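You operate a simulated robot arm through the tools that you are given. There is no shell and no other tool. Be economical: measure what you need, move in short steps, check, and stop when the job is done.

You are at the controls of a simulated two-armed robot. One attempt, no reset.

JOB
Give the three vials on the turntable one, two and three doses of dye.
Fine: in the order they come to the drip tube; the table turns clockwise, as its arrow shows.

Only the result counts: the job must be done as asked and must still hold three seconds after the hand-in. Knocking over, shifting, dropping, spilling or breaking anything else fails it.

ROBOT AND FRAMES
Two 7-joint arms with fingered hands on one trunk, on a base that drives. Base frame: it is fixed to the floor where the robot stands at the start and does not move with it; the origin is under the middle of the robot, x ahead of it, y to its left, z up. Lengths are in m, angles in degrees, forces in N, time in s.
The left shoulder is at the start at [0.07, 0.142, 1.139], the right one opposite. Places, roughly: black-collar vial [0.5, -1.25, 1]; dose knob [0.6, 0.2, 0.9]; dye drip key [0.5, 0.2, 0.9]; purple-collar vial [0.5, -1.25, 1]; step key [0.5, 0.1, 0.9]; teal-collar vial [0.5, -1.25, 1]; water drip key [0.5, 0.2, 0.9]. Payload 3.6 kg a hand.
The tool frame of a hand sits at the grasp point between the pads (the TCP): z along the fingers, y along the line on which they close. The tips reach 0.025 m beyond it. The gripper opens to 0.088 m. The gripper's body begins 0.029 m behind the TCP. The gripper is a hand of 5 fingers: y runs from the thumb to the fingers, the wrist lies at [-0.013, -0.097, -0.162] in the tool frame.
Orientation is that of the tool frame in the base frame, as a unit quaternion [x, y, z, w]. With the fingers straight down and the wrist toward the robot, the tool's x, y and z point along [0, 1, 0], [1, 0, 0] and [0, 0, -1] of the base frame.

CONTROLS
- The arms move only by the tool jog_arm. It takes "left_moves", "right_moves" or both (then of equal length, played together; a hand with none holds still); each is a list of rows, each a list of 2 entries, a list of its own where there are three numbers: the turn, a rotation vector about the tool's x, y, z in units of 6 degrees (1.0 is 6 degrees), then the shift along the tool's x, y, z in units of 50 mm (1.0 is 50 mm). In form: [[[wx, wy, wz], [x, y, z]], ...]. A call has 1 to 12 rows; each row shifts and turns the commanded pose from where the row before left it, along the tool's axes as they then stand. A call with a number of a shift or a turn outside -1 to 1 is refused whole. Rows are played at 5 a second. More than 0.05 m and 8.6 degrees between two rows, and nothing of the call is played. A pose out of reach is approached as far as the arm can. The call stops where the force on the tool passes 40 N (or 10 N more than at its start, if that is more) or the arm is blocked; 0.2 s more then pass. In this call time passes only in rows, and 0.2 s behind the last. The reply holds the time, the measured pose of the TCP, the force on the tool along the base axes, the opening and the grip force, in the units named above and with some noise, with the torque about the TCP (base axes, N m) and any sound that the robot's microphone picked up.
- Cameras (640 x 400 px; columns grow to the right, rows downward): "scene" is now at [0.13, 0.033, 1.3676]; the picture's right is [0.38, -0.93, 0.00], its down [-0.55, -0.23, -0.80] and it looks along [0.74, 0.30, -0.60] (base axes); focal length 260 px, centre (320, 200). "left" rides on the left gripper at [-0.059, -0.079, -0.105] in its tool frame; the picture's right is [-0.73, -0.32, 0.61], its down [0.62, -0.68, 0.38] and it looks along [0.29, 0.66, 0.70] (tool axes); focal length 234 px, centre (320, 200). "right" rides on the right gripper at [0.059, -0.079, -0.105] in its tool frame; the picture's right is [-0.73, 0.32, -0.61], its down [-0.62, -0.68, 0.38] and it looks along [-0.29, 0.66, 0.70] (tool axes); focal length 234 px, centre (320, 200). There is no depth. A picture from a camera that has moved, and an enlarged one, comes with that camera's place and axes in the base frame and with its lens.
- get_image(camera): a new picture of that camera. It takes no simulated time.
- slide_trunk(by): slides the trunk up (or, below 0, down) by that many m; the arms and the scene camera ride with it, the base frame stays. It gives what a move gives, with no picture.
- roll_base(legs): drives the robot by 1 to 6 legs, each [ahead, left, turn to the left] in m, m and degrees, along the robot's own axes; the way and the turn of a leg run together, so that a leg with both is an arc; at most 1.5 m and 180 degrees a leg. The arms and the cameras ride along, it lands a little off, and it stops where it bumps. It gives what a move gives.
- set_fingers(index, middle, ring, little, thumb_bend, thumb_turn, hand): sets how far each is bent, from 0 (flat) to 1 (curled in); at 0.3 the hand is open as for a grip, at 0.7 the pads meet at the TCP. One left out holds its place. A second passes; each finger stops where it meets its share of the squeeze, and holds until it gets a number again. It is the only way to open and close the hand. It gives what a move gives, with no picture; readings hold the bend of each and the force on index, middle, ring, little, thumb and palm. thumb_turn goes from beside the hand (0) to across from the fingers (1), as for a grip.
- turn_head(pan, tilt): turns the head with the scene camera to pan (to the left, within 86 degrees either way) and tilt (down, from -29 to 69), counted from straight ahead of the robot. It gives what a move gives.
- inspect(camera, box): a new picture of the part [left, top, right, bottom] of that camera's present view, enlarged. It takes no simulated time.
- finish_job(): hands the job in; it is judged then, once.

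Work in short steps. Places have to be worked out from the pictures, the camera data and where the tool is seen: move nearer, look again, correct. Check each grasp and each placing, and mend what went wrong. You have 120 turns and 92 pictures in all, those below and enlarged ones among them. Open the grippers and draw the arms clear of the work before you hand the job in, unless the task says otherwise; then end with one line.

The tools are called by a JSON object that holds its "name" and its "arguments". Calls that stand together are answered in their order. jog_arm: Moves the arms, as the interface text tells. Its arguments: {"type":"object","properties":{"left_moves":{"type":"array"},"right_moves":{"type":"array"}},"required":[]} The other tools are called the same way: slide_trunk (by) slides the trunk up or down; set_fingers (index, middle, ring, little, thumb_bend, thumb_turn, hand) moves the fingers one by one; roll_base (legs) drives the base; turn_head (pan, tilt) turns the head that bears the scene camera; get_image (camera) takes a picture; inspect (camera, box) takes an enlarged picture of a part of a camera's view; finish_job () hands the job in.

At the start:

```text
t: 0.0
left_tool_pos: [0.4437, 0.3541, 1.1908]
left_tool_rot: [0.708, 0.706, 0.0, 0.0]
left_force: [0.0, -0.3, -0.6]
left_moment: [0.01, 0.0, 0.01]
left_gripper_width: 0.0875
left_grip_force: 0.0
left_shape: jaw
left_bend: [0.3, 0.3, 0.3, 0.3, 0.3, 0.98]
left_finger forces: [0.0, 0.0, 0.0, 0.0, 0.1, 0.0]
right_tool_pos: [0.4642, -0.0807, 1.2145]
right_tool_rot: [0.707, 0.707, 0.0, 0.0]
right_force: [0.3, 0.2, 0.1]
right_moment: [-0.01, -0.01, -0.01]
right_gripper_width: 0.0878
right_grip_force: 0.1
right_shape: jaw
right_bend: [0.3, 0.3, 0.3, 0.3, 0.3, 0.98]
right_finger forces: [0.0, 0.0, 0.0, 0.0, 0.0, 0.0]
trunk travel left (down, up): [-0.675, 0.265]
robot x, y, heading: [0.0043, -0.0022, 0.1]
head pan, tilt: [22.1, 36.7]
```

scene: 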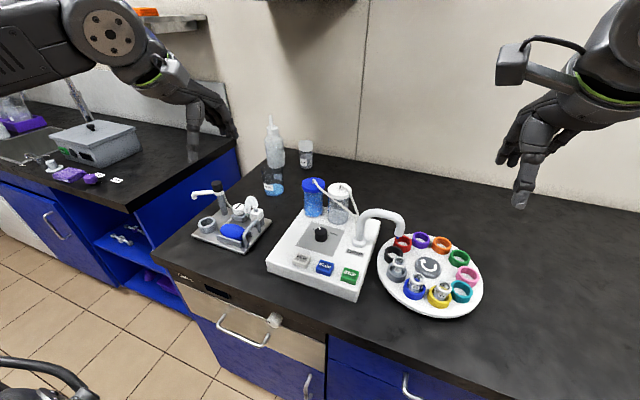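
right: 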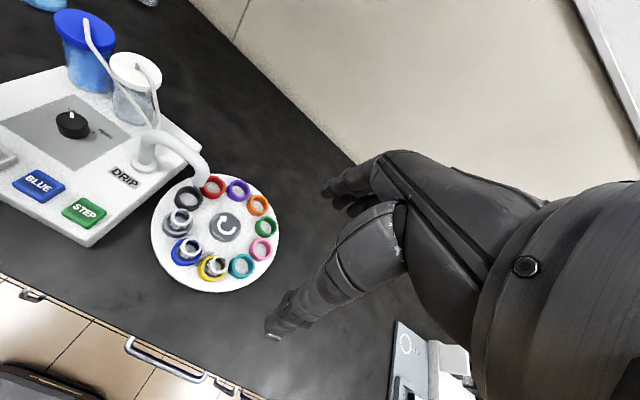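
left: 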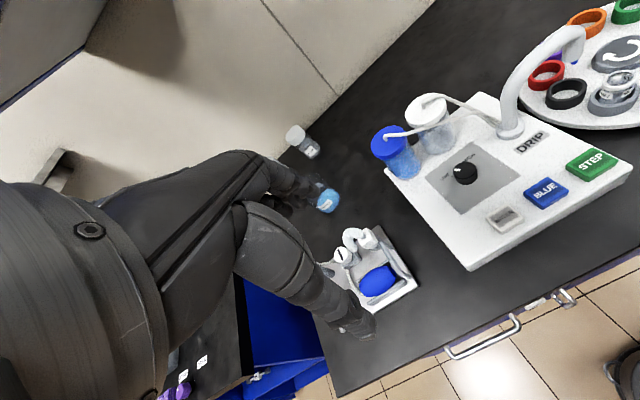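

The panel holds a knob, three keys and a drip tube, and the turntable carries coloured collars. I'll enlarge the key areas to read them.

{"name": "inspect", "arguments": {"camera": "scene", "box": [370, 200, 490, 320]}}

{"name": "inspect", "arguments": {"camera": "scene", "box": [255, 170, 415, 310]}}

{"name": "inspect", "arguments": {"camera": "left", "box": [370, 60, 640, 270]}}

{"name": "inspect", "arguments": {"camera": "right", "box": [140, 160, 290, 300]}}

```text
3.33 times, centred on (430, 260) of scene
camera zoom: at [0.13, 0.033, 1.3676], right [0.38, -0.93, 0.0], down [-0.55, -0.23, -0.8], along [0.74, 0.3, -0.6], focal length 866 px, centre (-47, 0)
```

zoom: 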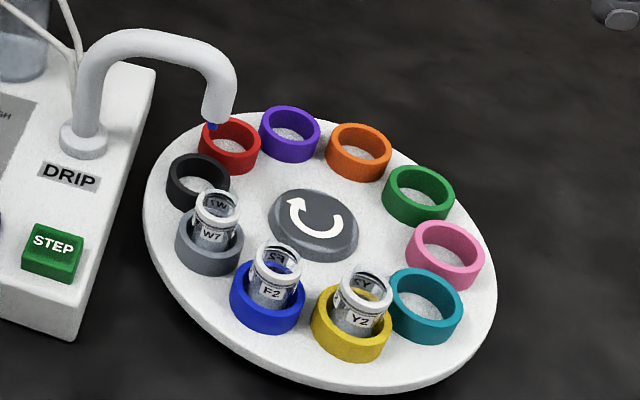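

```text
2.86 times, centred on (335, 240) of scene
camera zoom: at [0.13, 0.033, 1.3676], right [0.38, -0.93, 0.0], down [-0.55, -0.23, -0.8], along [0.74, 0.3, -0.6], focal length 742 px, centre (277, 86)
```

zoom: 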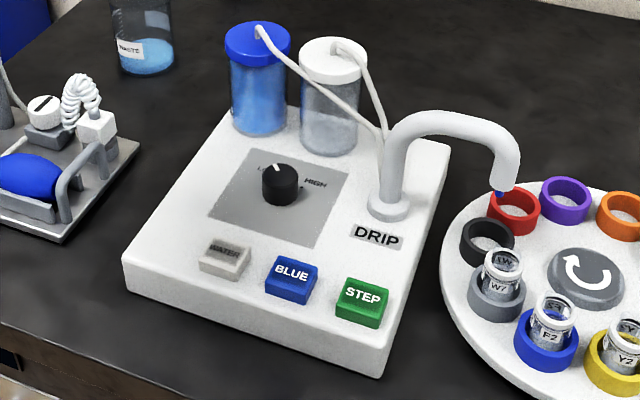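

```text
1.90 times, centred on (505, 165) of left
camera zoom: at [0.3648, 0.2949, 1.2959], right [-0.32, -0.73, -0.61], down [-0.68, 0.62, -0.38], along [0.66, 0.29, -0.7], focal length 446 px, centre (-32, 267)
```

zoom: 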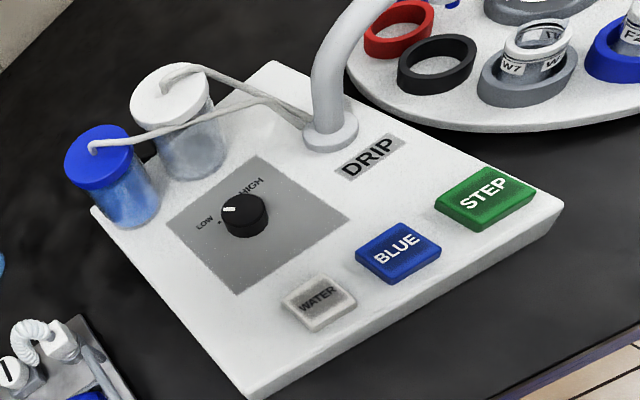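

```text
2.86 times, centred on (215, 230) of right
camera zoom: at [0.3863, -0.0223, 1.3204], right [0.32, -0.73, 0.61], down [-0.68, -0.62, -0.38], along [0.66, -0.29, -0.7], focal length 669 px, centre (620, 114)
```

zoom: 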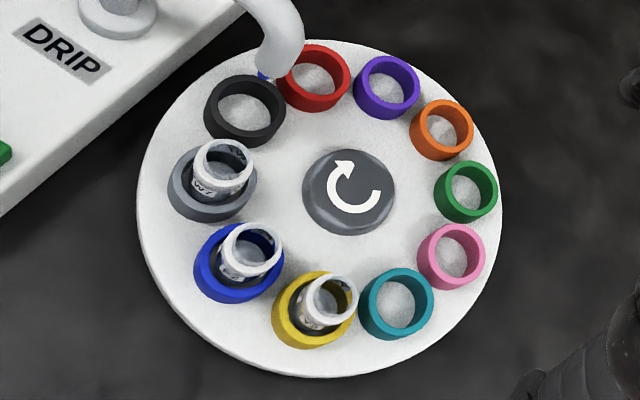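

Three vials (W7 grey, F2 blue, Y2 yellow) sit in the table and the tube is near the red collar. I'll look right towards y=-1.25, since the place list puts the black, purple and teal collar vials there.

{"name": "turn_head", "arguments": {"pan": -65, "tilt": 35}}

{"name": "get_image", "arguments": {"camera": "scene"}}

{"name": "inspect", "arguments": {"camera": "left", "box": [430, 140, 510, 190]}}

```text
t: 1.6
left_tool_pos: [0.4431, 0.3539, 1.1922]
left_tool_rot: [0.706, 0.708, 0.0, 0.0]
left_force: [-0.8, -0.2, 1.0]
left_moment: [-0.01, -0.02, 0.0]
left_gripper_width: 0.0874
left_grip_force: 0.0
left_shape: jaw
left_bend: [0.3, 0.3, 0.3, 0.3, 0.3, 0.98]
left_finger forces: [0.0, 0.0, 0.1, 0.0, 0.0, 0.0]
right_tool_pos: [0.4649, -0.0797, 1.216]
right_tool_rot: [0.707, 0.707, 0.0, 0.0]
right_force: [1.2, 0.4, -0.1]
right_moment: [0.02, -0.03, -0.02]
right_gripper_width: 0.0875
right_grip_force: 0.1
right_shape: jaw
right_bend: [0.3, 0.3, 0.3, 0.3, 0.3, 0.98]
right_finger forces: [0.0, 0.0, 0.0, 0.0, 0.0, 0.1]
trunk travel left (down, up): [-0.675, 0.265]
robot x, y, heading: [-0.0013, 0.0007, -0.1]
head pan, tilt: [-65.0, 35.0]
```

```text
84 pictures are left
camera scene: at [0.0866, -0.0796, 1.3702], right [-0.91, -0.42, 0.0], down [-0.24, 0.52, -0.82], along [0.35, -0.74, -0.57], focal length 260 px, centre (320, 200)
```

scene: 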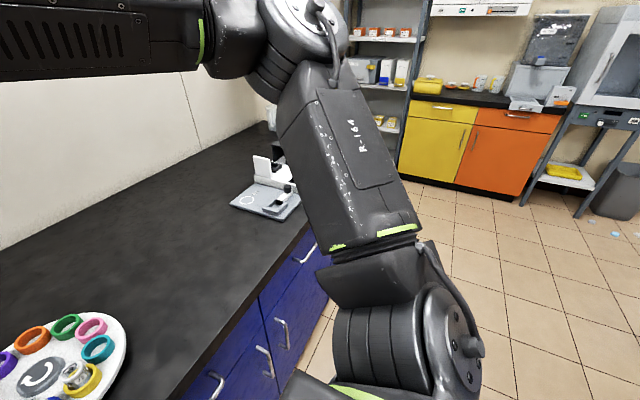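

```text
8.00 times, centred on (470, 165) of left
camera zoom: at [0.3648, 0.2949, 1.2959], right [-0.32, -0.73, -0.61], down [-0.68, 0.62, -0.38], along [0.66, 0.29, -0.7], focal length 1873 px, centre (-880, 480)
```

zoom: 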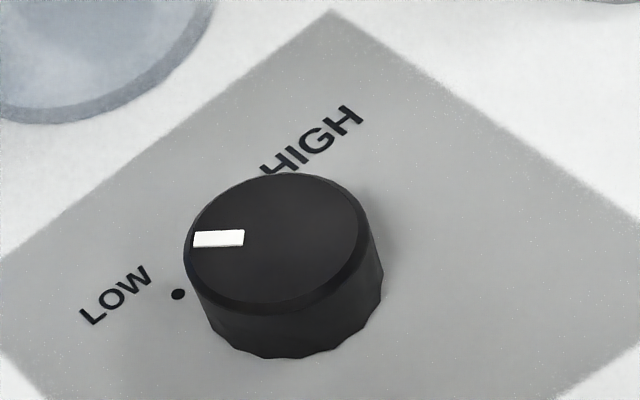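

The arm hides the far bench, so I'll look from other pans.

{"name": "turn_head", "arguments": {"pan": -86, "tilt": 30}}

{"name": "get_image", "arguments": {"camera": "scene"}}

{"name": "get_image", "arguments": {"camera": "right"}}

```text
t: 2.5
left_tool_pos: [0.4437, 0.3553, 1.1917]
left_tool_rot: [0.708, 0.707, -0.001, -0.001]
left_force: [0.0, -0.1, 0.0]
left_moment: [-0.03, 0.02, -0.01]
left_gripper_width: 0.0878
left_grip_force: 0.1
left_shape: jaw
left_bend: [0.3, 0.3, 0.3, 0.3, 0.3, 0.98]
left_finger forces: [0.0, 0.0, 0.0, 0.1, 0.0, 0.0]
right_tool_pos: [0.4649, -0.0797, 1.2158]
right_tool_rot: [0.707, 0.707, 0.0, 0.0]
right_force: [0.2, 0.4, 0.9]
right_moment: [0.01, -0.02, -0.01]
right_gripper_width: 0.0876
right_grip_force: 0.1
right_shape: jaw
right_bend: [0.3, 0.3, 0.3, 0.3, 0.3, 0.98]
right_finger forces: [0.0, 0.0, 0.0, 0.0, 0.1, 0.1]
trunk travel left (down, up): [-0.675, 0.265]
robot x, y, heading: [-0.0021, 0.0015, -0.0]
head pan, tilt: [-85.9, 30.0]
```

```text
82 pictures are left
camera scene: at [0.0558, -0.09, 1.378], right [-1.0, -0.07, 0.0], down [-0.04, 0.5, -0.87], along [0.06, -0.86, -0.5], focal length 260 px, centre (320, 200)
```

scene: 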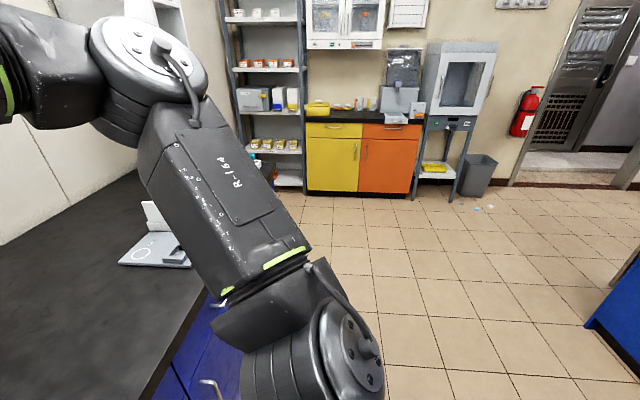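

```text
81 pictures are left
camera right: at [0.3864, -0.0222, 1.3204], right [0.32, -0.73, 0.61], down [-0.68, -0.62, -0.38], along [0.66, -0.29, -0.7], focal length 234 px, centre (320, 200)
```

right: 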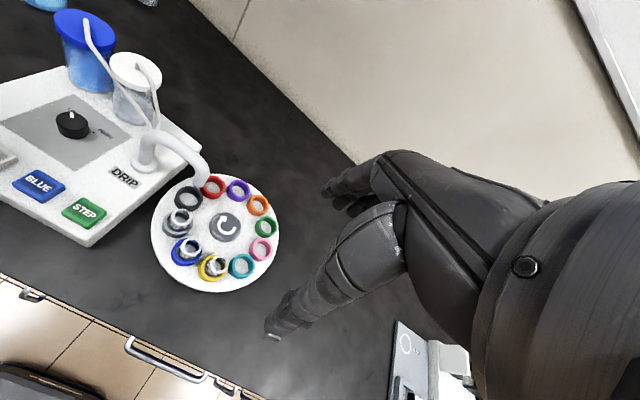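

Something stands at the far bench end behind the forearm. I'll back off and turn right to see it clearly.

{"name": "roll_base", "arguments": {"legs": [[-0.5, 0, 0], [0, 0, -50]]}}

{"name": "turn_head", "arguments": {"pan": 0, "tilt": 20}}

{"name": "get_image", "arguments": {"camera": "scene"}}

```text
t: 7.7
left_tool_pos: [0.0553, -0.1169, 1.1909]
left_tool_rot: [0.94, 0.34, 0.001, -0.001]
left_force: [-0.5, -0.2, -0.4]
left_moment: [-0.01, 0.01, 0.01]
left_gripper_width: 0.088
left_grip_force: 0.0
left_shape: jaw
left_bend: [0.3, 0.3, 0.3, 0.3, 0.3, 0.98]
left_finger forces: [0.1, 0.1, 0.0, 0.0, 0.0, 0.0]
right_tool_pos: [-0.2657, -0.4105, 1.2154]
right_tool_rot: [0.94, 0.34, -0.001, 0.0]
right_force: [0.6, -0.2, -1.2]
right_moment: [-0.01, -0.02, 0.02]
right_gripper_width: 0.0878
right_grip_force: 0.0
right_shape: jaw
right_bend: [0.3, 0.3, 0.3, 0.3, 0.3, 0.98]
right_finger forces: [0.0, 0.1, 0.0, 0.1, 0.0, 0.0]
trunk travel left (down, up): [-0.675, 0.265]
robot x, y, heading: [-0.5013, -0.001, -50.2]
head pan, tilt: [-85.9, 30.0]
```

```text
t: 9.3
left_tool_pos: [0.0537, -0.117, 1.1908]
left_tool_rot: [0.94, 0.34, 0.0, -0.001]
left_force: [-0.1, -0.7, -0.2]
left_moment: [-0.02, 0.02, 0.02]
left_gripper_width: 0.0877
left_grip_force: 0.0
left_shape: jaw
left_bend: [0.3, 0.3, 0.3, 0.3, 0.3, 0.98]
left_finger forces: [0.0, 0.1, 0.0, 0.0, 0.0, 0.1]
right_tool_pos: [-0.266, -0.4101, 1.2157]
right_tool_rot: [0.94, 0.341, -0.001, 0.0]
right_force: [-0.2, -0.6, 0.5]
right_moment: [-0.01, 0.0, -0.01]
right_gripper_width: 0.0879
right_grip_force: 0.1
right_shape: jaw
right_bend: [0.3, 0.3, 0.3, 0.3, 0.3, 0.98]
right_finger forces: [0.0, 0.0, 0.1, 0.0, 0.0, 0.0]
trunk travel left (down, up): [-0.675, 0.265]
robot x, y, heading: [-0.504, 0.0016, -50.5]
head pan, tilt: [0.0, 20.0]
```

```text
80 pictures are left
camera scene: at [-0.4107, -0.1117, 1.394], right [-0.77, -0.64, 0.0], down [-0.22, 0.26, -0.94], along [0.6, -0.72, -0.34], focal length 260 px, centre (320, 200)
```

scene: 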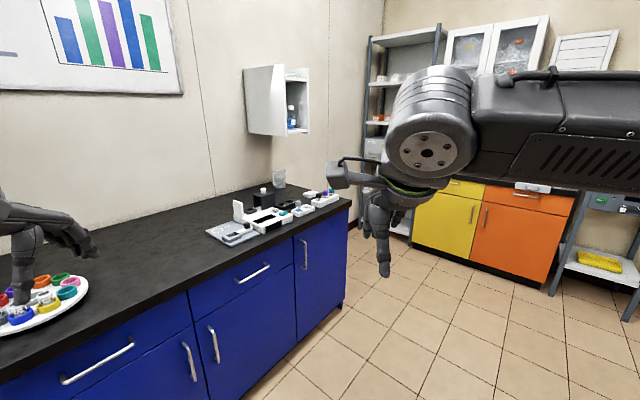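

{"name": "inspect", "arguments": {"camera": "scene", "box": [200, 160, 350, 255]}}

```text
4.21 times, centred on (275, 208) of scene
camera zoom: at [-0.4107, -0.1117, 1.394], right [-0.77, -0.64, 0.0], down [-0.22, 0.26, -0.94], along [0.6, -0.72, -0.34], focal length 1094 px, centre (510, 168)
```

zoom: 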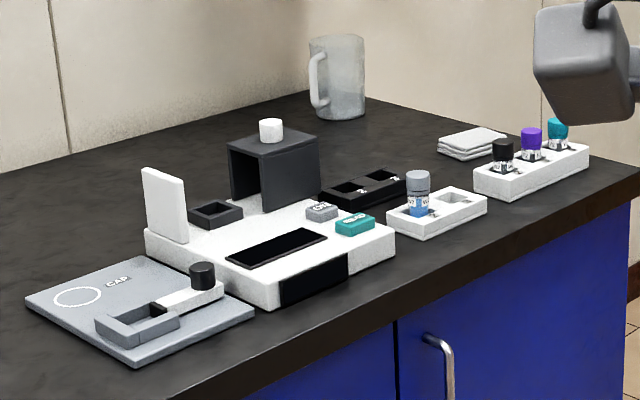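

That is another station with capped vials, not part of this job. I'll drive back to the start pose and study the knob and tube from above.

{"name": "roll_base", "arguments": {"legs": [[0, 0, 50.5], [0.45, 0, 0]]}}

{"name": "turn_head", "arguments": {"pan": 10, "tilt": 45}}

{"name": "get_image", "arguments": {"camera": "scene"}}

```text
t: 14.3
left_tool_pos: [0.3884, 0.3613, 1.1924]
left_tool_rot: [0.703, 0.711, 0.0, 0.0]
left_force: [-0.1, -0.7, -0.5]
left_moment: [-0.01, 0.0, 0.0]
left_gripper_width: 0.0877
left_grip_force: 0.1
left_shape: jaw
left_bend: [0.3, 0.3, 0.3, 0.3, 0.3, 0.98]
left_finger forces: [0.0, 0.0, 0.0, 0.1, 0.1, 0.0]
right_tool_pos: [0.4143, -0.0726, 1.2149]
right_tool_rot: [0.704, 0.71, -0.001, 0.0]
right_force: [0.3, 0.0, 0.4]
right_moment: [0.04, 0.02, -0.01]
right_gripper_width: 0.0879
right_grip_force: 0.0
right_shape: jaw
right_bend: [0.3, 0.3, 0.3, 0.3, 0.3, 0.98]
right_finger forces: [0.1, 0.1, 0.0, 0.1, 0.0, 0.0]
trunk travel left (down, up): [-0.675, 0.265]
robot x, y, heading: [-0.0502, 0.0033, 0.6]
head pan, tilt: [0.0, 20.0]
```

```text
t: 15.2
left_tool_pos: [0.3897, 0.3612, 1.1932]
left_tool_rot: [0.704, 0.711, 0.0, 0.001]
left_force: [0.1, 0.3, 0.4]
left_moment: [0.0, 0.03, -0.02]
left_gripper_width: 0.0879
left_grip_force: 0.1
left_shape: jaw
left_bend: [0.3, 0.3, 0.3, 0.3, 0.3, 0.98]
left_finger forces: [0.0, 0.0, 0.0, 0.0, 0.0, 0.0]
right_tool_pos: [0.4148, -0.0722, 1.2158]
right_tool_rot: [0.704, 0.71, 0.0, -0.001]
right_force: [-0.2, 0.5, 0.0]
right_moment: [-0.02, 0.0, 0.01]
right_gripper_width: 0.0877
right_grip_force: 0.0
right_shape: jaw
right_bend: [0.3, 0.3, 0.3, 0.3, 0.3, 0.98]
right_finger forces: [0.0, 0.0, 0.1, 0.0, 0.1, 0.0]
trunk travel left (down, up): [-0.675, 0.265]
robot x, y, heading: [-0.0546, 0.0045, 0.5]
head pan, tilt: [10.0, 45.0]
```

```text
78 pictures are left
camera scene: at [0.0775, 0.0187, 1.3555], right [0.18, -0.98, 0.0], down [-0.69, -0.13, -0.71], along [0.7, 0.13, -0.71], focal length 260 px, centre (320, 200)
```

scene: 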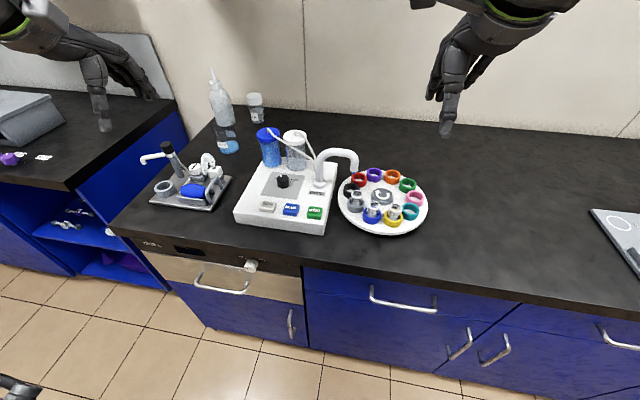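

Back in place. I'll form a pointing left hand (index nearly straight, others curled) and see where the tip lies.

{"name": "set_fingers", "arguments": {"hand": "left", "index": 0.3, "middle": 1, "ring": 1, "little": 1, "thumb_bend": 0.3, "thumb_turn": 0}}

{"name": "turn_head", "arguments": {"pan": 30, "tilt": 35}}

{"name": "get_image", "arguments": {"camera": "left"}}

{"name": "get_image", "arguments": {"camera": "scene"}}

```text
t: 16.2
left_tool_pos: [0.3881, 0.3605, 1.191]
left_tool_rot: [0.704, 0.711, 0.0, 0.0]
left_force: [0.0, 0.1, -1.1]
left_moment: [0.0, -0.01, -0.01]
left_gripper_width: 0.1174
left_grip_force: 0.2
left_shape: fingers
left_bend: [0.3, 1.0, 1.0, 1.0, 0.3, 0.0]
left_finger forces: [0.0, 0.0, 0.0, 0.0, 0.1, 0.0]
right_tool_pos: [0.414, -0.0729, 1.2145]
right_tool_rot: [0.704, 0.71, -0.001, 0.0]
right_force: [0.1, -0.2, -0.6]
right_moment: [0.01, 0.0, 0.03]
right_gripper_width: 0.0876
right_grip_force: 0.1
right_shape: jaw
right_bend: [0.3, 0.3, 0.3, 0.3, 0.3, 0.98]
right_finger forces: [0.1, 0.0, 0.0, 0.0, 0.0, 0.0]
trunk travel left (down, up): [-0.675, 0.265]
robot x, y, heading: [-0.0501, -0.0005, 0.6]
head pan, tilt: [10.0, 45.0]
```

```text
t: 17.0
left_tool_pos: [0.3886, 0.3621, 1.1922]
left_tool_rot: [0.704, 0.711, -0.001, -0.001]
left_force: [0.1, -0.1, 0.3]
left_moment: [0.04, -0.02, 0.01]
left_gripper_width: 0.1175
left_grip_force: 0.2
left_shape: fingers
left_bend: [0.3, 1.0, 1.0, 1.0, 0.3, 0.0]
left_finger forces: [0.1, 0.0, 0.0, 0.0, 0.1, 0.0]
right_tool_pos: [0.4146, -0.0728, 1.2147]
right_tool_rot: [0.704, 0.71, 0.001, 0.0]
right_force: [-0.3, 0.4, 0.4]
right_moment: [0.01, 0.04, 0.0]
right_gripper_width: 0.0879
right_grip_force: 0.0
right_shape: jaw
right_bend: [0.3, 0.3, 0.3, 0.3, 0.3, 0.98]
right_finger forces: [0.0, 0.1, 0.0, 0.0, 0.0, 0.0]
trunk travel left (down, up): [-0.675, 0.265]
robot x, y, heading: [-0.0514, 0.0069, 0.3]
head pan, tilt: [30.0, 35.0]
```

```text
77 pictures are left
camera left: at [0.3104, 0.3015, 1.296], right [-0.32, -0.73, -0.61], down [-0.69, 0.62, -0.38], along [0.65, 0.3, -0.7], focal length 234 px, centre (320, 200)
```

left: 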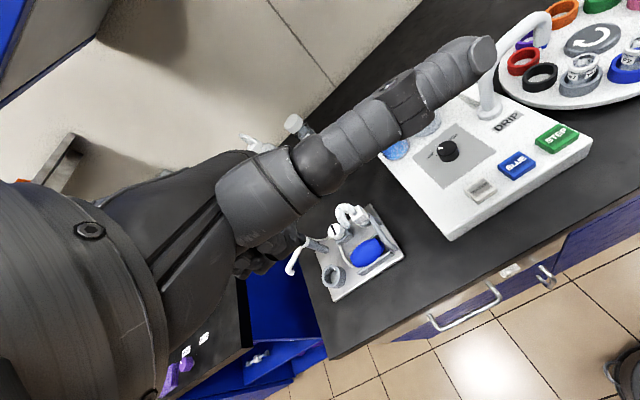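

```text
76 pictures are left
camera scene: at [0.0736, 0.0485, 1.3702], right [0.51, -0.86, 0.0], down [-0.49, -0.29, -0.82], along [0.71, 0.42, -0.57], focal length 260 px, centre (320, 200)
```

scene: 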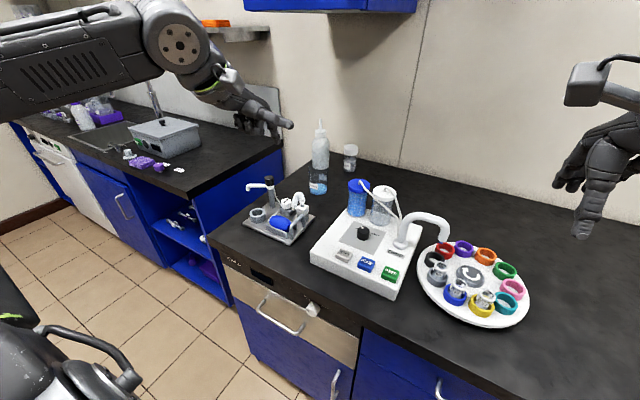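

The thumb now sticks out sideways. I'll turn it back across and bend it.

{"name": "set_fingers", "arguments": {"hand": "left", "index": 0.3, "thumb_bend": 1, "thumb_turn": 1}}

{"name": "get_image", "arguments": {"camera": "left"}}

{"name": "inspect", "arguments": {"camera": "scene", "box": [160, 40, 340, 160]}}

```text
t: 18.0
left_tool_pos: [0.3887, 0.3614, 1.1924]
left_tool_rot: [0.703, 0.711, -0.001, 0.001]
left_force: [0.9, 0.2, 0.1]
left_moment: [0.02, -0.01, 0.02]
left_gripper_width: 0.0215
left_grip_force: 0.1
left_shape: fingers
left_bend: [0.29, 1.0, 1.0, 1.0, 0.99, 1.0]
left_finger forces: [0.0, 0.0, 0.1, 0.1, 0.1, 0.0]
right_tool_pos: [0.414, -0.0721, 1.215]
right_tool_rot: [0.704, 0.71, -0.001, 0.0]
right_force: [-1.1, 0.1, -0.7]
right_moment: [-0.01, 0.01, -0.02]
right_gripper_width: 0.0876
right_grip_force: 0.1
right_shape: jaw
right_bend: [0.3, 0.3, 0.3, 0.3, 0.3, 0.98]
right_finger forces: [0.1, 0.1, 0.0, 0.1, 0.1, 0.0]
trunk travel left (down, up): [-0.675, 0.265]
robot x, y, heading: [-0.0519, 0.0038, 0.3]
head pan, tilt: [30.0, 35.0]
```

```text
75 pictures are left
camera left: at [0.3104, 0.3016, 1.296], right [-0.32, -0.73, -0.61], down [-0.69, 0.62, -0.38], along [0.65, 0.3, -0.7], focal length 234 px, centre (320, 200)
```

left: 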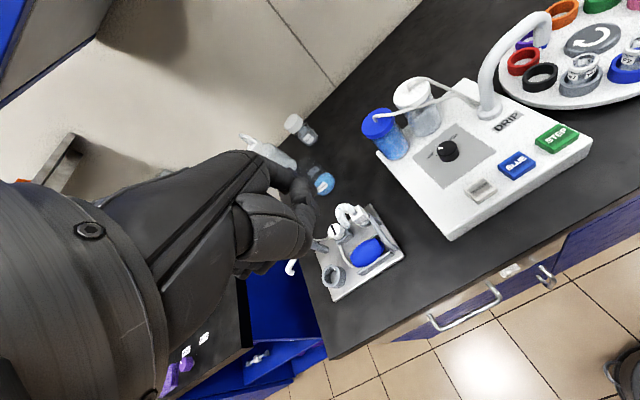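

```text
3.33 times, centred on (250, 100) of scene
camera zoom: at [0.0736, 0.0486, 1.3702], right [0.51, -0.86, 0.0], down [-0.49, -0.29, -0.82], along [0.71, 0.42, -0.57], focal length 866 px, centre (553, 533)
```

zoom: 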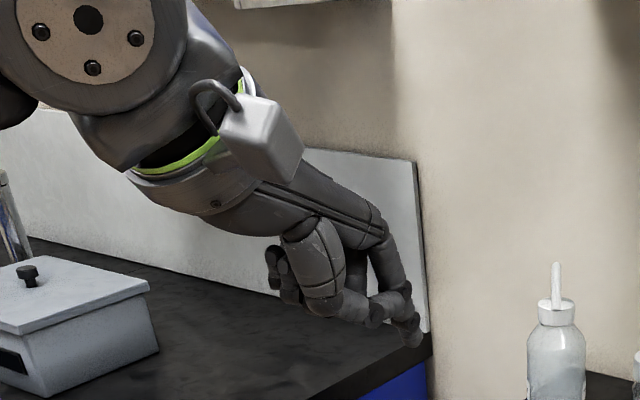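

I'll tilt the hand 30° about the tool's x so a flat index points straight down well below the rest, then view it.

{"name": "jog_arm", "arguments": {"left_moves": [[[1, 0, 0], [0, 0, 0]], [[1, 0, 0], [0, 0, 0]], [[1, 0, 0], [0, 0, 0]], [[1, 0, 0], [0, 0, 0]], [[1, 0, 0], [0, 0, 0]]]}}

{"name": "set_fingers", "arguments": {"hand": "left", "index": 0}}

{"name": "get_image", "arguments": {"camera": "left"}}

{"name": "get_image", "arguments": {"camera": "scene"}}

```text
t: 19.2
left_tool_pos: [0.3891, 0.3603, 1.1924]
left_tool_rot: [0.679, 0.686, -0.184, -0.184]
left_force: [-0.4, 1.5, 0.5]
left_moment: [0.06, 0.0, 0.0]
left_gripper_width: 0.0216
left_grip_force: 0.0
left_shape: fingers
left_bend: [0.29, 1.0, 1.0, 1.0, 0.99, 1.0]
left_finger forces: [0.0, 0.0, 0.0, 0.0, 0.1, 0.0]
right_tool_pos: [0.4145, -0.0735, 1.2143]
right_tool_rot: [0.704, 0.71, 0.0, -0.001]
right_force: [-0.4, 0.1, 0.6]
right_moment: [0.02, 0.01, 0.01]
right_gripper_width: 0.0876
right_grip_force: 0.1
right_shape: jaw
right_bend: [0.3, 0.3, 0.3, 0.3, 0.3, 0.98]
right_finger forces: [0.0, 0.1, 0.0, 0.0, 0.1, 0.0]
trunk travel left (down, up): [-0.675, 0.265]
robot x, y, heading: [-0.0488, -0.0001, 0.5]
head pan, tilt: [30.0, 35.0]
```

```text
t: 20.2
left_tool_pos: [0.3886, 0.3626, 1.1915]
left_tool_rot: [0.679, 0.686, -0.184, -0.183]
left_force: [-0.4, -0.6, 0.6]
left_moment: [-0.01, 0.01, 0.0]
left_gripper_width: 0.036
left_grip_force: 0.1
left_shape: fingers
left_bend: [0.0, 1.0, 1.0, 1.0, 1.0, 1.0]
left_finger forces: [0.0, 0.0, 0.0, 0.0, 0.0, 0.1]
right_tool_pos: [0.4136, -0.0726, 1.214]
right_tool_rot: [0.704, 0.71, 0.0, 0.0]
right_force: [-0.1, 0.2, 0.3]
right_moment: [-0.01, 0.03, -0.01]
right_gripper_width: 0.0875
right_grip_force: 0.2
right_shape: jaw
right_bend: [0.3, 0.3, 0.3, 0.3, 0.3, 0.98]
right_finger forces: [0.1, 0.0, 0.0, 0.0, 0.1, 0.0]
trunk travel left (down, up): [-0.675, 0.265]
robot x, y, heading: [-0.0528, 0.0007, 0.5]
head pan, tilt: [30.0, 35.0]
```

```text
73 pictures are left
camera left: at [0.3732, 0.3023, 1.3215], right [-0.58, -0.73, -0.36], down [-0.79, 0.62, 0.01], along [0.22, 0.29, -0.93], focal length 234 px, centre (320, 200)
```

left: 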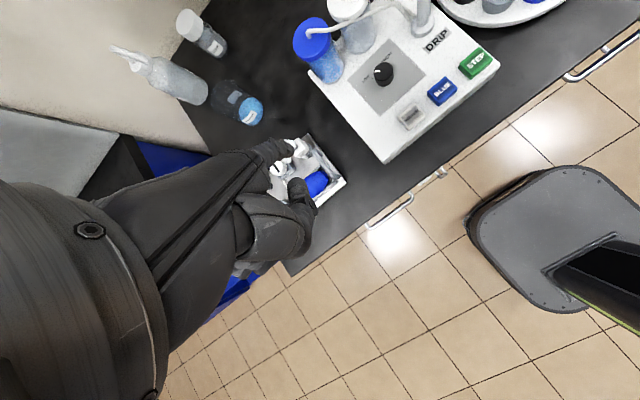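

```text
72 pictures are left
camera scene: at [0.0737, 0.0485, 1.3702], right [0.51, -0.86, 0.0], down [-0.49, -0.29, -0.82], along [0.71, 0.42, -0.57], focal length 260 px, centre (320, 200)
```

scene: 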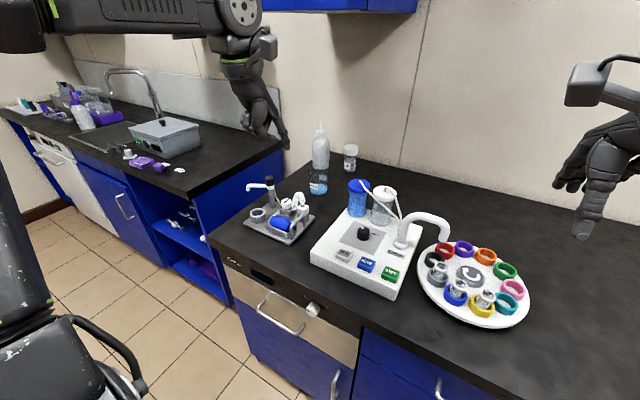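

I'll zoom in on the hand to locate the index tip.

{"name": "inspect", "arguments": {"camera": "scene", "box": [200, 30, 320, 170]}}

{"name": "inspect", "arguments": {"camera": "left", "box": [180, 90, 360, 280]}}

```text
2.86 times, centred on (260, 100) of scene
camera zoom: at [0.0737, 0.0485, 1.3702], right [0.51, -0.86, 0.0], down [-0.49, -0.29, -0.82], along [0.71, 0.42, -0.57], focal length 742 px, centre (491, 486)
```

zoom: 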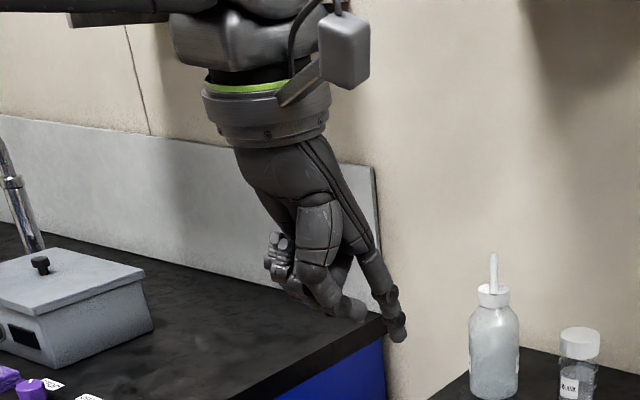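

```text
2.11 times, centred on (270, 185) of left
camera zoom: at [0.3732, 0.3023, 1.3215], right [-0.58, -0.73, -0.36], down [-0.79, 0.62, 0.01], along [0.22, 0.29, -0.93], focal length 493 px, centre (425, 232)
```

zoom: 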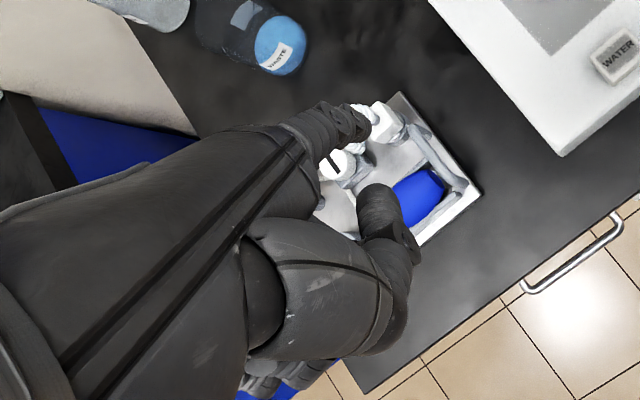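

Index tip triangulates to about 65 mm ahead, 16 mm right and 24 mm below the TCP. I'll tilt 18° more and open the thumb so the index is clearly lowest.

{"name": "jog_arm", "arguments": {"left_moves": [[[1, 0, 0], [0, 0, 0]], [[1, 0, 0], [0, 0, 0]], [[1, 0, 0], [0, 0, 0]]]}}

{"name": "set_fingers", "arguments": {"hand": "left", "thumb_bend": 0.3}}

{"name": "inspect", "arguments": {"camera": "scene", "box": [180, 30, 330, 170]}}

{"name": "get_image", "arguments": {"camera": "left"}}

```text
t: 21.0
left_tool_pos: [0.3579, 0.3581, 1.1129]
left_tool_rot: [0.643, 0.65, -0.289, -0.284]
left_force: [-0.4, 0.7, 0.4]
left_moment: [-0.01, 0.05, 0.03]
left_gripper_width: 0.036
left_grip_force: 0.2
left_shape: fingers
left_bend: [0.0, 1.0, 1.0, 1.0, 1.0, 1.0]
left_finger forces: [0.0, 0.1, 0.0, 0.0, 0.0, 0.0]
left hand out of reach, approached as far as the arm can: row 1, 2, 3
right_tool_pos: [0.415, -0.0723, 1.2147]
right_tool_rot: [0.704, 0.71, -0.001, 0.0]
right_force: [-0.7, -0.4, -0.1]
right_moment: [0.01, -0.02, 0.0]
right_gripper_width: 0.0878
right_grip_force: 0.0
right_shape: jaw
right_bend: [0.3, 0.3, 0.3, 0.3, 0.3, 0.98]
right_finger forces: [0.0, 0.0, 0.0, 0.1, 0.1, 0.0]
trunk travel left (down, up): [-0.675, 0.265]
robot x, y, heading: [-0.0476, 0.0021, 0.5]
head pan, tilt: [30.0, 35.0]
```

```text
t: 22.0
left_tool_pos: [0.3575, 0.3576, 1.1143]
left_tool_rot: [0.643, 0.65, -0.288, -0.284]
left_force: [-0.1, 0.1, 0.6]
left_moment: [-0.01, 0.01, 0.01]
left_gripper_width: 0.118
left_grip_force: 0.0
left_shape: fingers
left_bend: [0.0, 1.0, 1.0, 1.0, 0.3, 0.98]
left_finger forces: [0.0, 0.0, 0.1, 0.0, 0.1, 0.1]
right_tool_pos: [0.414, -0.072, 1.2155]
right_tool_rot: [0.704, 0.71, 0.0, 0.0]
right_force: [-0.2, -0.3, -0.2]
right_moment: [-0.01, 0.0, 0.06]
right_gripper_width: 0.0877
right_grip_force: 0.1
right_shape: jaw
right_bend: [0.3, 0.3, 0.3, 0.3, 0.3, 0.98]
right_finger forces: [0.1, 0.1, 0.1, 0.0, 0.0, 0.0]
trunk travel left (down, up): [-0.675, 0.265]
robot x, y, heading: [-0.0521, 0.0043, 0.7]
head pan, tilt: [30.0, 35.0]
```

```text
2.86 times, centred on (255, 100) of scene
camera zoom: at [0.0737, 0.0487, 1.3702], right [0.51, -0.86, 0.0], down [-0.49, -0.29, -0.82], along [0.71, 0.42, -0.57], focal length 742 px, centre (506, 486)
```

zoom: 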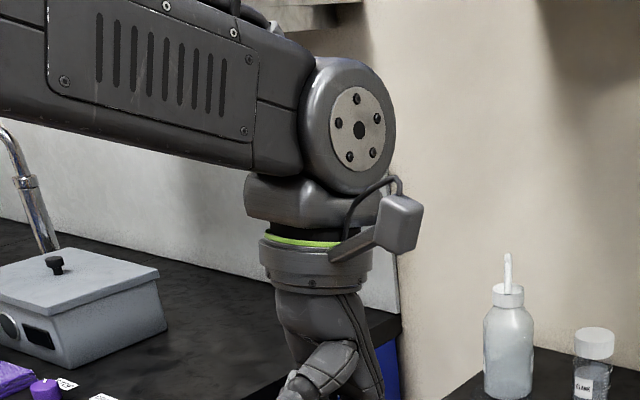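

```text
68 pictures are left
camera left: at [0.383, 0.2996, 1.2425], right [-0.66, -0.73, -0.17], down [-0.75, 0.62, 0.25], along [-0.08, 0.29, -0.95], focal length 234 px, centre (320, 200)
```

left: 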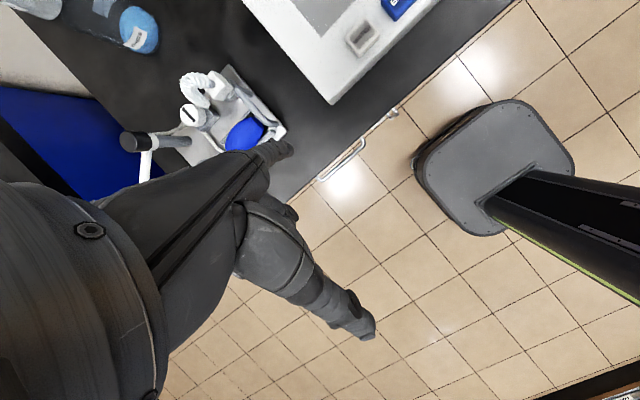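

The index tip is at about (0.412, 0.342, 1.074), i.e. TCP + (0.054, −0.016, −0.042). The keys work out as STEP (0.480, 0.104, 0.903), BLUE (0.480, 0.160) and WATER (0.48, 0.216). I'll start moving right and down.

{"name": "jog_arm", "arguments": {"left_moves": [[[0, 0, 0], [-0.7, 0.446, 0.401]], [[0, 0, 0], [-0.7, 0.446, 0.401]]]}}

{"name": "turn_head", "arguments": {"pan": 15, "tilt": 42}}

```text
t: 22.6
left_tool_pos: [0.3582, 0.285, 1.0554]
left_tool_rot: [0.642, 0.65, -0.29, -0.286]
left_force: [-0.1, 0.6, 0.1]
left_moment: [0.03, 0.04, -0.01]
left_gripper_width: 0.1182
left_grip_force: 0.1
left_shape: fingers
left_bend: [0.0, 1.0, 1.0, 1.0, 0.3, 0.98]
left_finger forces: [0.0, 0.0, 0.0, 0.0, 0.0, 0.0]
right_tool_pos: [0.4152, -0.0729, 1.2139]
right_tool_rot: [0.704, 0.711, -0.001, 0.0]
right_force: [-0.3, -0.1, 0.2]
right_moment: [-0.02, 0.01, -0.02]
right_gripper_width: 0.0879
right_grip_force: 0.1
right_shape: jaw
right_bend: [0.3, 0.3, 0.3, 0.3, 0.3, 0.98]
right_finger forces: [0.0, 0.0, 0.0, 0.1, 0.1, 0.0]
trunk travel left (down, up): [-0.675, 0.265]
robot x, y, heading: [-0.052, 0.0024, 0.5]
head pan, tilt: [30.0, 35.0]
```

```text
t: 23.4
left_tool_pos: [0.3572, 0.2875, 1.0549]
left_tool_rot: [0.643, 0.649, -0.289, -0.286]
left_force: [0.8, -0.4, -0.2]
left_moment: [0.01, 0.03, -0.01]
left_gripper_width: 0.118
left_grip_force: 0.0
left_shape: fingers
left_bend: [0.0, 1.0, 1.0, 1.0, 0.3, 0.98]
left_finger forces: [0.1, 0.0, 0.1, 0.1, 0.0, 0.0]
right_tool_pos: [0.4137, -0.0731, 1.2149]
right_tool_rot: [0.704, 0.71, 0.0, 0.0]
right_force: [1.3, -0.3, 0.2]
right_moment: [-0.01, 0.01, -0.02]
right_gripper_width: 0.0878
right_grip_force: 0.0
right_shape: jaw
right_bend: [0.3, 0.3, 0.3, 0.3, 0.3, 0.98]
right_finger forces: [0.0, 0.0, 0.1, 0.0, 0.1, 0.0]
trunk travel left (down, up): [-0.675, 0.265]
robot x, y, heading: [-0.0514, 0.0013, 0.6]
head pan, tilt: [15.0, 42.0]
```

Now over toward STEP, still short of it and 85 mm above.

{"name": "jog_arm", "arguments": {"left_moves": [[[0, 0, 0], [-0.82, 0.18, -0.05]], [[0, 0, 0], [-0.82, 0.18, -0.05]], [[0, 0, 0], [-0.82, 0.18, -0.05]], [[0, 0, 0], [-0.82, 0.18, -0.05]]]}}

{"name": "get_image", "arguments": {"camera": "scene"}}

{"name": "get_image", "arguments": {"camera": "left"}}

{"name": "inspect", "arguments": {"camera": "right", "box": [100, 90, 340, 300]}}

```text
t: 24.4
left_tool_pos: [0.3822, 0.1341, 1.0299]
left_tool_rot: [0.642, 0.65, -0.291, -0.284]
left_force: [0.2, 0.6, 1.1]
left_moment: [-0.01, -0.01, 0.04]
left_gripper_width: 0.1181
left_grip_force: 0.0
left_shape: fingers
left_bend: [0.0, 1.0, 1.0, 1.0, 0.3, 0.98]
left_finger forces: [0.0, 0.0, 0.1, 0.1, 0.1, 0.1]
left hand out of reach, approached as far as the arm can: row 4
right_tool_pos: [0.4157, -0.0729, 1.2156]
right_tool_rot: [0.704, 0.71, 0.0, 0.0]
right_force: [-0.2, -0.1, -0.4]
right_moment: [0.03, -0.03, 0.01]
right_gripper_width: 0.0877
right_grip_force: 0.0
right_shape: jaw
right_bend: [0.3, 0.3, 0.3, 0.3, 0.3, 0.98]
right_finger forces: [0.0, 0.1, 0.1, 0.0, 0.0, 0.0]
trunk travel left (down, up): [-0.675, 0.265]
robot x, y, heading: [-0.052, 0.0066, 0.7]
head pan, tilt: [15.0, 42.0]
```

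```text
67 pictures are left
camera scene: at [0.0793, 0.0257, 1.3596], right [0.27, -0.96, 0.0], down [-0.65, -0.18, -0.74], along [0.72, 0.2, -0.67], focal length 260 px, centre (320, 200)
```

scene: 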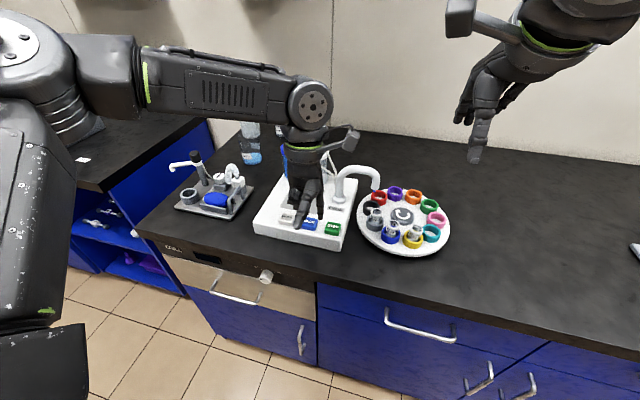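

```text
66 pictures are left
camera left: at [0.4073, 0.0756, 1.1577], right [-0.66, -0.73, -0.17], down [-0.75, 0.62, 0.25], along [-0.08, 0.29, -0.96], focal length 234 px, centre (320, 200)
```

left: 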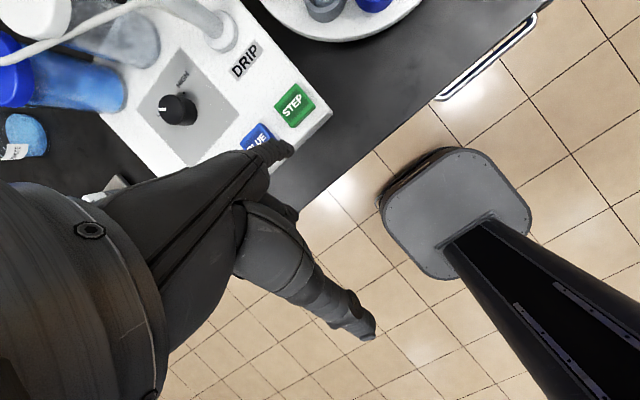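

```text
1.90 times, centred on (220, 195) of right
camera zoom: at [0.336, -0.0159, 1.3201], right [0.33, -0.72, 0.61], down [-0.68, -0.63, -0.38], along [0.66, -0.28, -0.7], focal length 446 px, centre (510, 210)
```

zoom: 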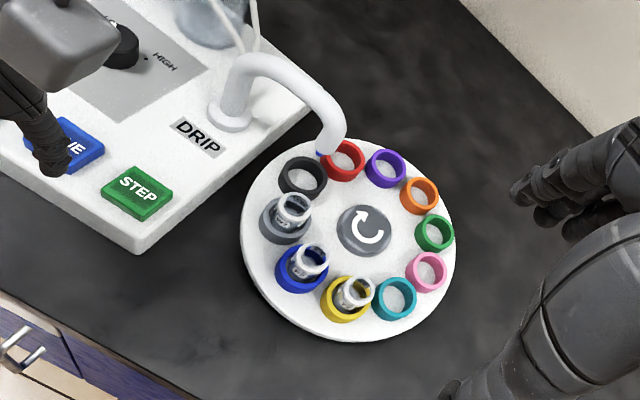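

The left arm is near its limit here, so I'll shift the base right by 0.1 m.

{"name": "roll_base", "arguments": {"legs": [[0, -0.1, 0]]}}

{"name": "inspect", "arguments": {"camera": "left", "box": [0, 0, 340, 220]}}

```text
t: 25.6
left_tool_pos: [0.3814, 0.0325, 1.0301]
left_tool_rot: [0.643, 0.65, -0.289, -0.283]
left_force: [0.5, 0.1, 0.5]
left_moment: [-0.01, 0.02, 0.01]
left_gripper_width: 0.1181
left_grip_force: 0.0
left_shape: fingers
left_bend: [0.0, 1.0, 1.0, 1.0, 0.3, 0.98]
left_finger forces: [0.1, 0.0, 0.1, 0.0, 0.1, 0.0]
right_tool_pos: [0.4145, -0.1747, 1.2163]
right_tool_rot: [0.704, 0.71, 0.0, 0.0]
right_force: [-0.4, 0.6, -0.5]
right_moment: [0.04, -0.01, -0.03]
right_gripper_width: 0.0874
right_grip_force: 0.0
right_shape: jaw
right_bend: [0.3, 0.3, 0.3, 0.3, 0.3, 0.98]
right_finger forces: [0.0, 0.0, 0.0, 0.1, 0.1, 0.0]
trunk travel left (down, up): [-0.675, 0.265]
robot x, y, heading: [-0.049, -0.098, 0.8]
head pan, tilt: [15.0, 42.0]
```

```text
1.82 times, centred on (170, 110) of left
camera zoom: at [0.4074, -0.0257, 1.1579], right [-0.66, -0.73, -0.17], down [-0.75, 0.62, 0.24], along [-0.08, 0.28, -0.96], focal length 426 px, centre (593, 364)
```

zoom: 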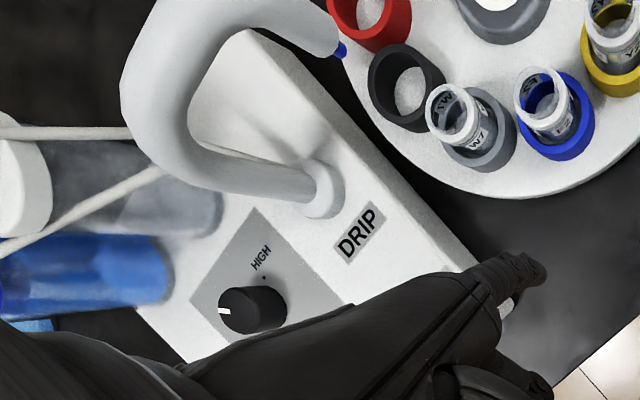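

Knob mark points at LOW; I leave it. Now bring the fingertip about 20 mm over STEP.

{"name": "jog_arm", "arguments": {"left_moves": [[[0, 0, 0], [0.58, 0.523, 0.067]], [[0, 0, 0], [0.58, 0.523, 0.067]], [[0, 0, 0], [0.58, 0.523, 0.067]]]}}

{"name": "inspect", "arguments": {"camera": "left", "box": [160, 60, 360, 220]}}

{"name": "inspect", "arguments": {"camera": "scene", "box": [220, 110, 380, 270]}}

```text
t: 26.4
left_tool_pos: [0.4249, 0.1198, 0.9632]
left_tool_rot: [0.645, 0.648, -0.288, -0.284]
left_force: [-1.6, -1.5, 6.4]
left_moment: [-0.15, -0.31, -0.13]
left_gripper_width: 0.1173
left_grip_force: 3.7
left_shape: fingers
left_bend: [0.0, 1.0, 1.0, 1.0, 0.3, 0.98]
left_finger forces: [6.6, 0.1, 0.1, 0.0, 0.1, 0.0]
right_tool_pos: [0.4148, -0.1753, 1.2161]
right_tool_rot: [0.705, 0.709, 0.0, 0.0]
right_force: [0.0, 0.0, -0.4]
right_moment: [0.01, -0.02, 0.01]
right_gripper_width: 0.0875
right_grip_force: 0.1
right_shape: jaw
right_bend: [0.3, 0.3, 0.3, 0.3, 0.3, 0.98]
right_finger forces: [0.0, 0.0, 0.0, 0.0, 0.0, 0.0]
trunk travel left (down, up): [-0.675, 0.265]
robot x, y, heading: [-0.049, -0.0979, 0.6]
head pan, tilt: [15.0, 42.0]
heard: click
```

```text
2.50 times, centred on (260, 140) of left
camera zoom: at [0.4511, 0.0612, 1.0935], right [-0.66, -0.73, -0.17], down [-0.75, 0.62, 0.24], along [-0.07, 0.29, -0.96], focal length 585 px, centre (470, 350)
```

zoom: 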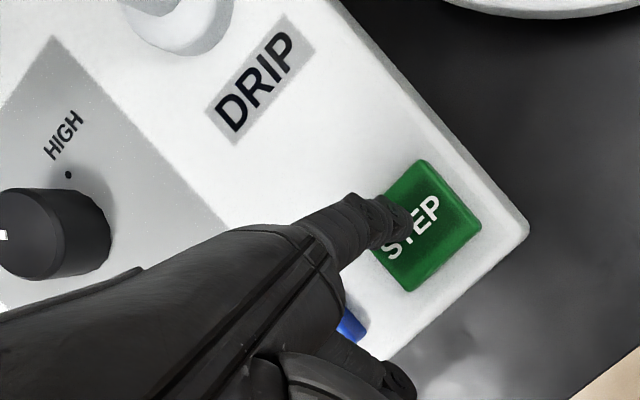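

```text
2.50 times, centred on (300, 190) of scene
camera zoom: at [0.0784, -0.0763, 1.36], right [0.27, -0.96, 0.0], down [-0.64, -0.18, -0.74], along [0.72, 0.2, -0.67], focal length 650 px, centre (370, 225)
```

zoom: 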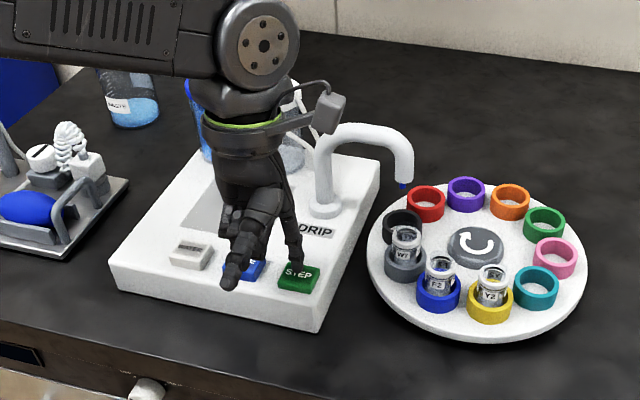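

It already touched and clicked with 6.6 N. I'll lift 20 mm and see whether the table stepped.

{"name": "jog_arm", "arguments": {"left_moves": [[[0, 0, 0], [0, -0.297, -0.268]]]}}

{"name": "inspect", "arguments": {"camera": "scene", "box": [220, 110, 380, 270]}}

{"name": "get_image", "arguments": {"camera": "right"}}

```text
t: 26.8
left_tool_pos: [0.4251, 0.1191, 0.9833]
left_tool_rot: [0.643, 0.649, -0.289, -0.284]
left_force: [0.0, -0.8, 0.1]
left_moment: [0.0, 0.03, 0.01]
left_gripper_width: 0.1181
left_grip_force: 0.1
left_shape: fingers
left_bend: [0.0, 1.0, 1.0, 1.0, 0.3, 0.98]
left_finger forces: [0.0, 0.0, 0.0, 0.1, 0.1, 0.1]
right_tool_pos: [0.4158, -0.174, 1.2144]
right_tool_rot: [0.703, 0.711, 0.0, 0.0]
right_force: [-0.4, 0.1, 1.0]
right_moment: [-0.02, 0.01, 0.01]
right_gripper_width: 0.0879
right_grip_force: 0.0
right_shape: jaw
right_bend: [0.3, 0.3, 0.3, 0.3, 0.3, 0.98]
right_finger forces: [0.0, 0.0, 0.0, 0.0, 0.1, 0.1]
trunk travel left (down, up): [-0.675, 0.265]
robot x, y, heading: [-0.0535, -0.0994, 0.6]
head pan, tilt: [15.0, 42.0]
```

```text
2.50 times, centred on (300, 190) of scene
camera zoom: at [0.0795, -0.0759, 1.3596], right [0.27, -0.96, 0.0], down [-0.65, -0.18, -0.74], along [0.72, 0.2, -0.67], focal length 650 px, centre (370, 225)
```

zoom: 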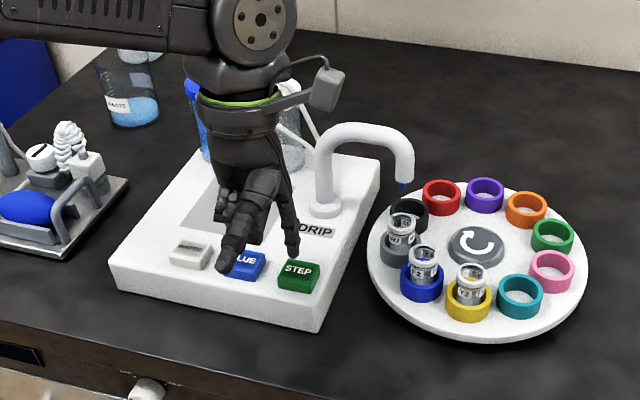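

```text
60 pictures are left
camera right: at [0.3361, -0.1178, 1.3202], right [0.33, -0.72, 0.61], down [-0.68, -0.63, -0.38], along [0.66, -0.28, -0.7], focal length 234 px, centre (320, 200)
```

right: 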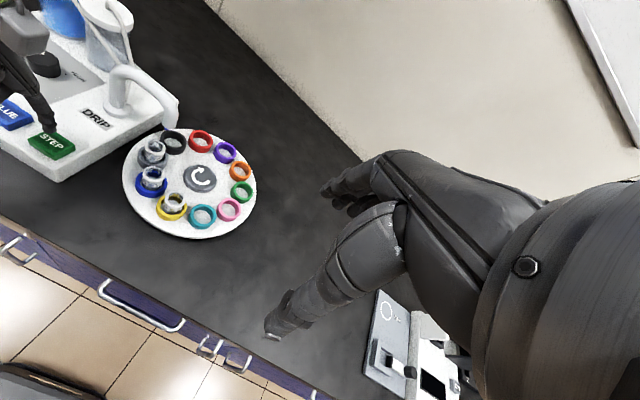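

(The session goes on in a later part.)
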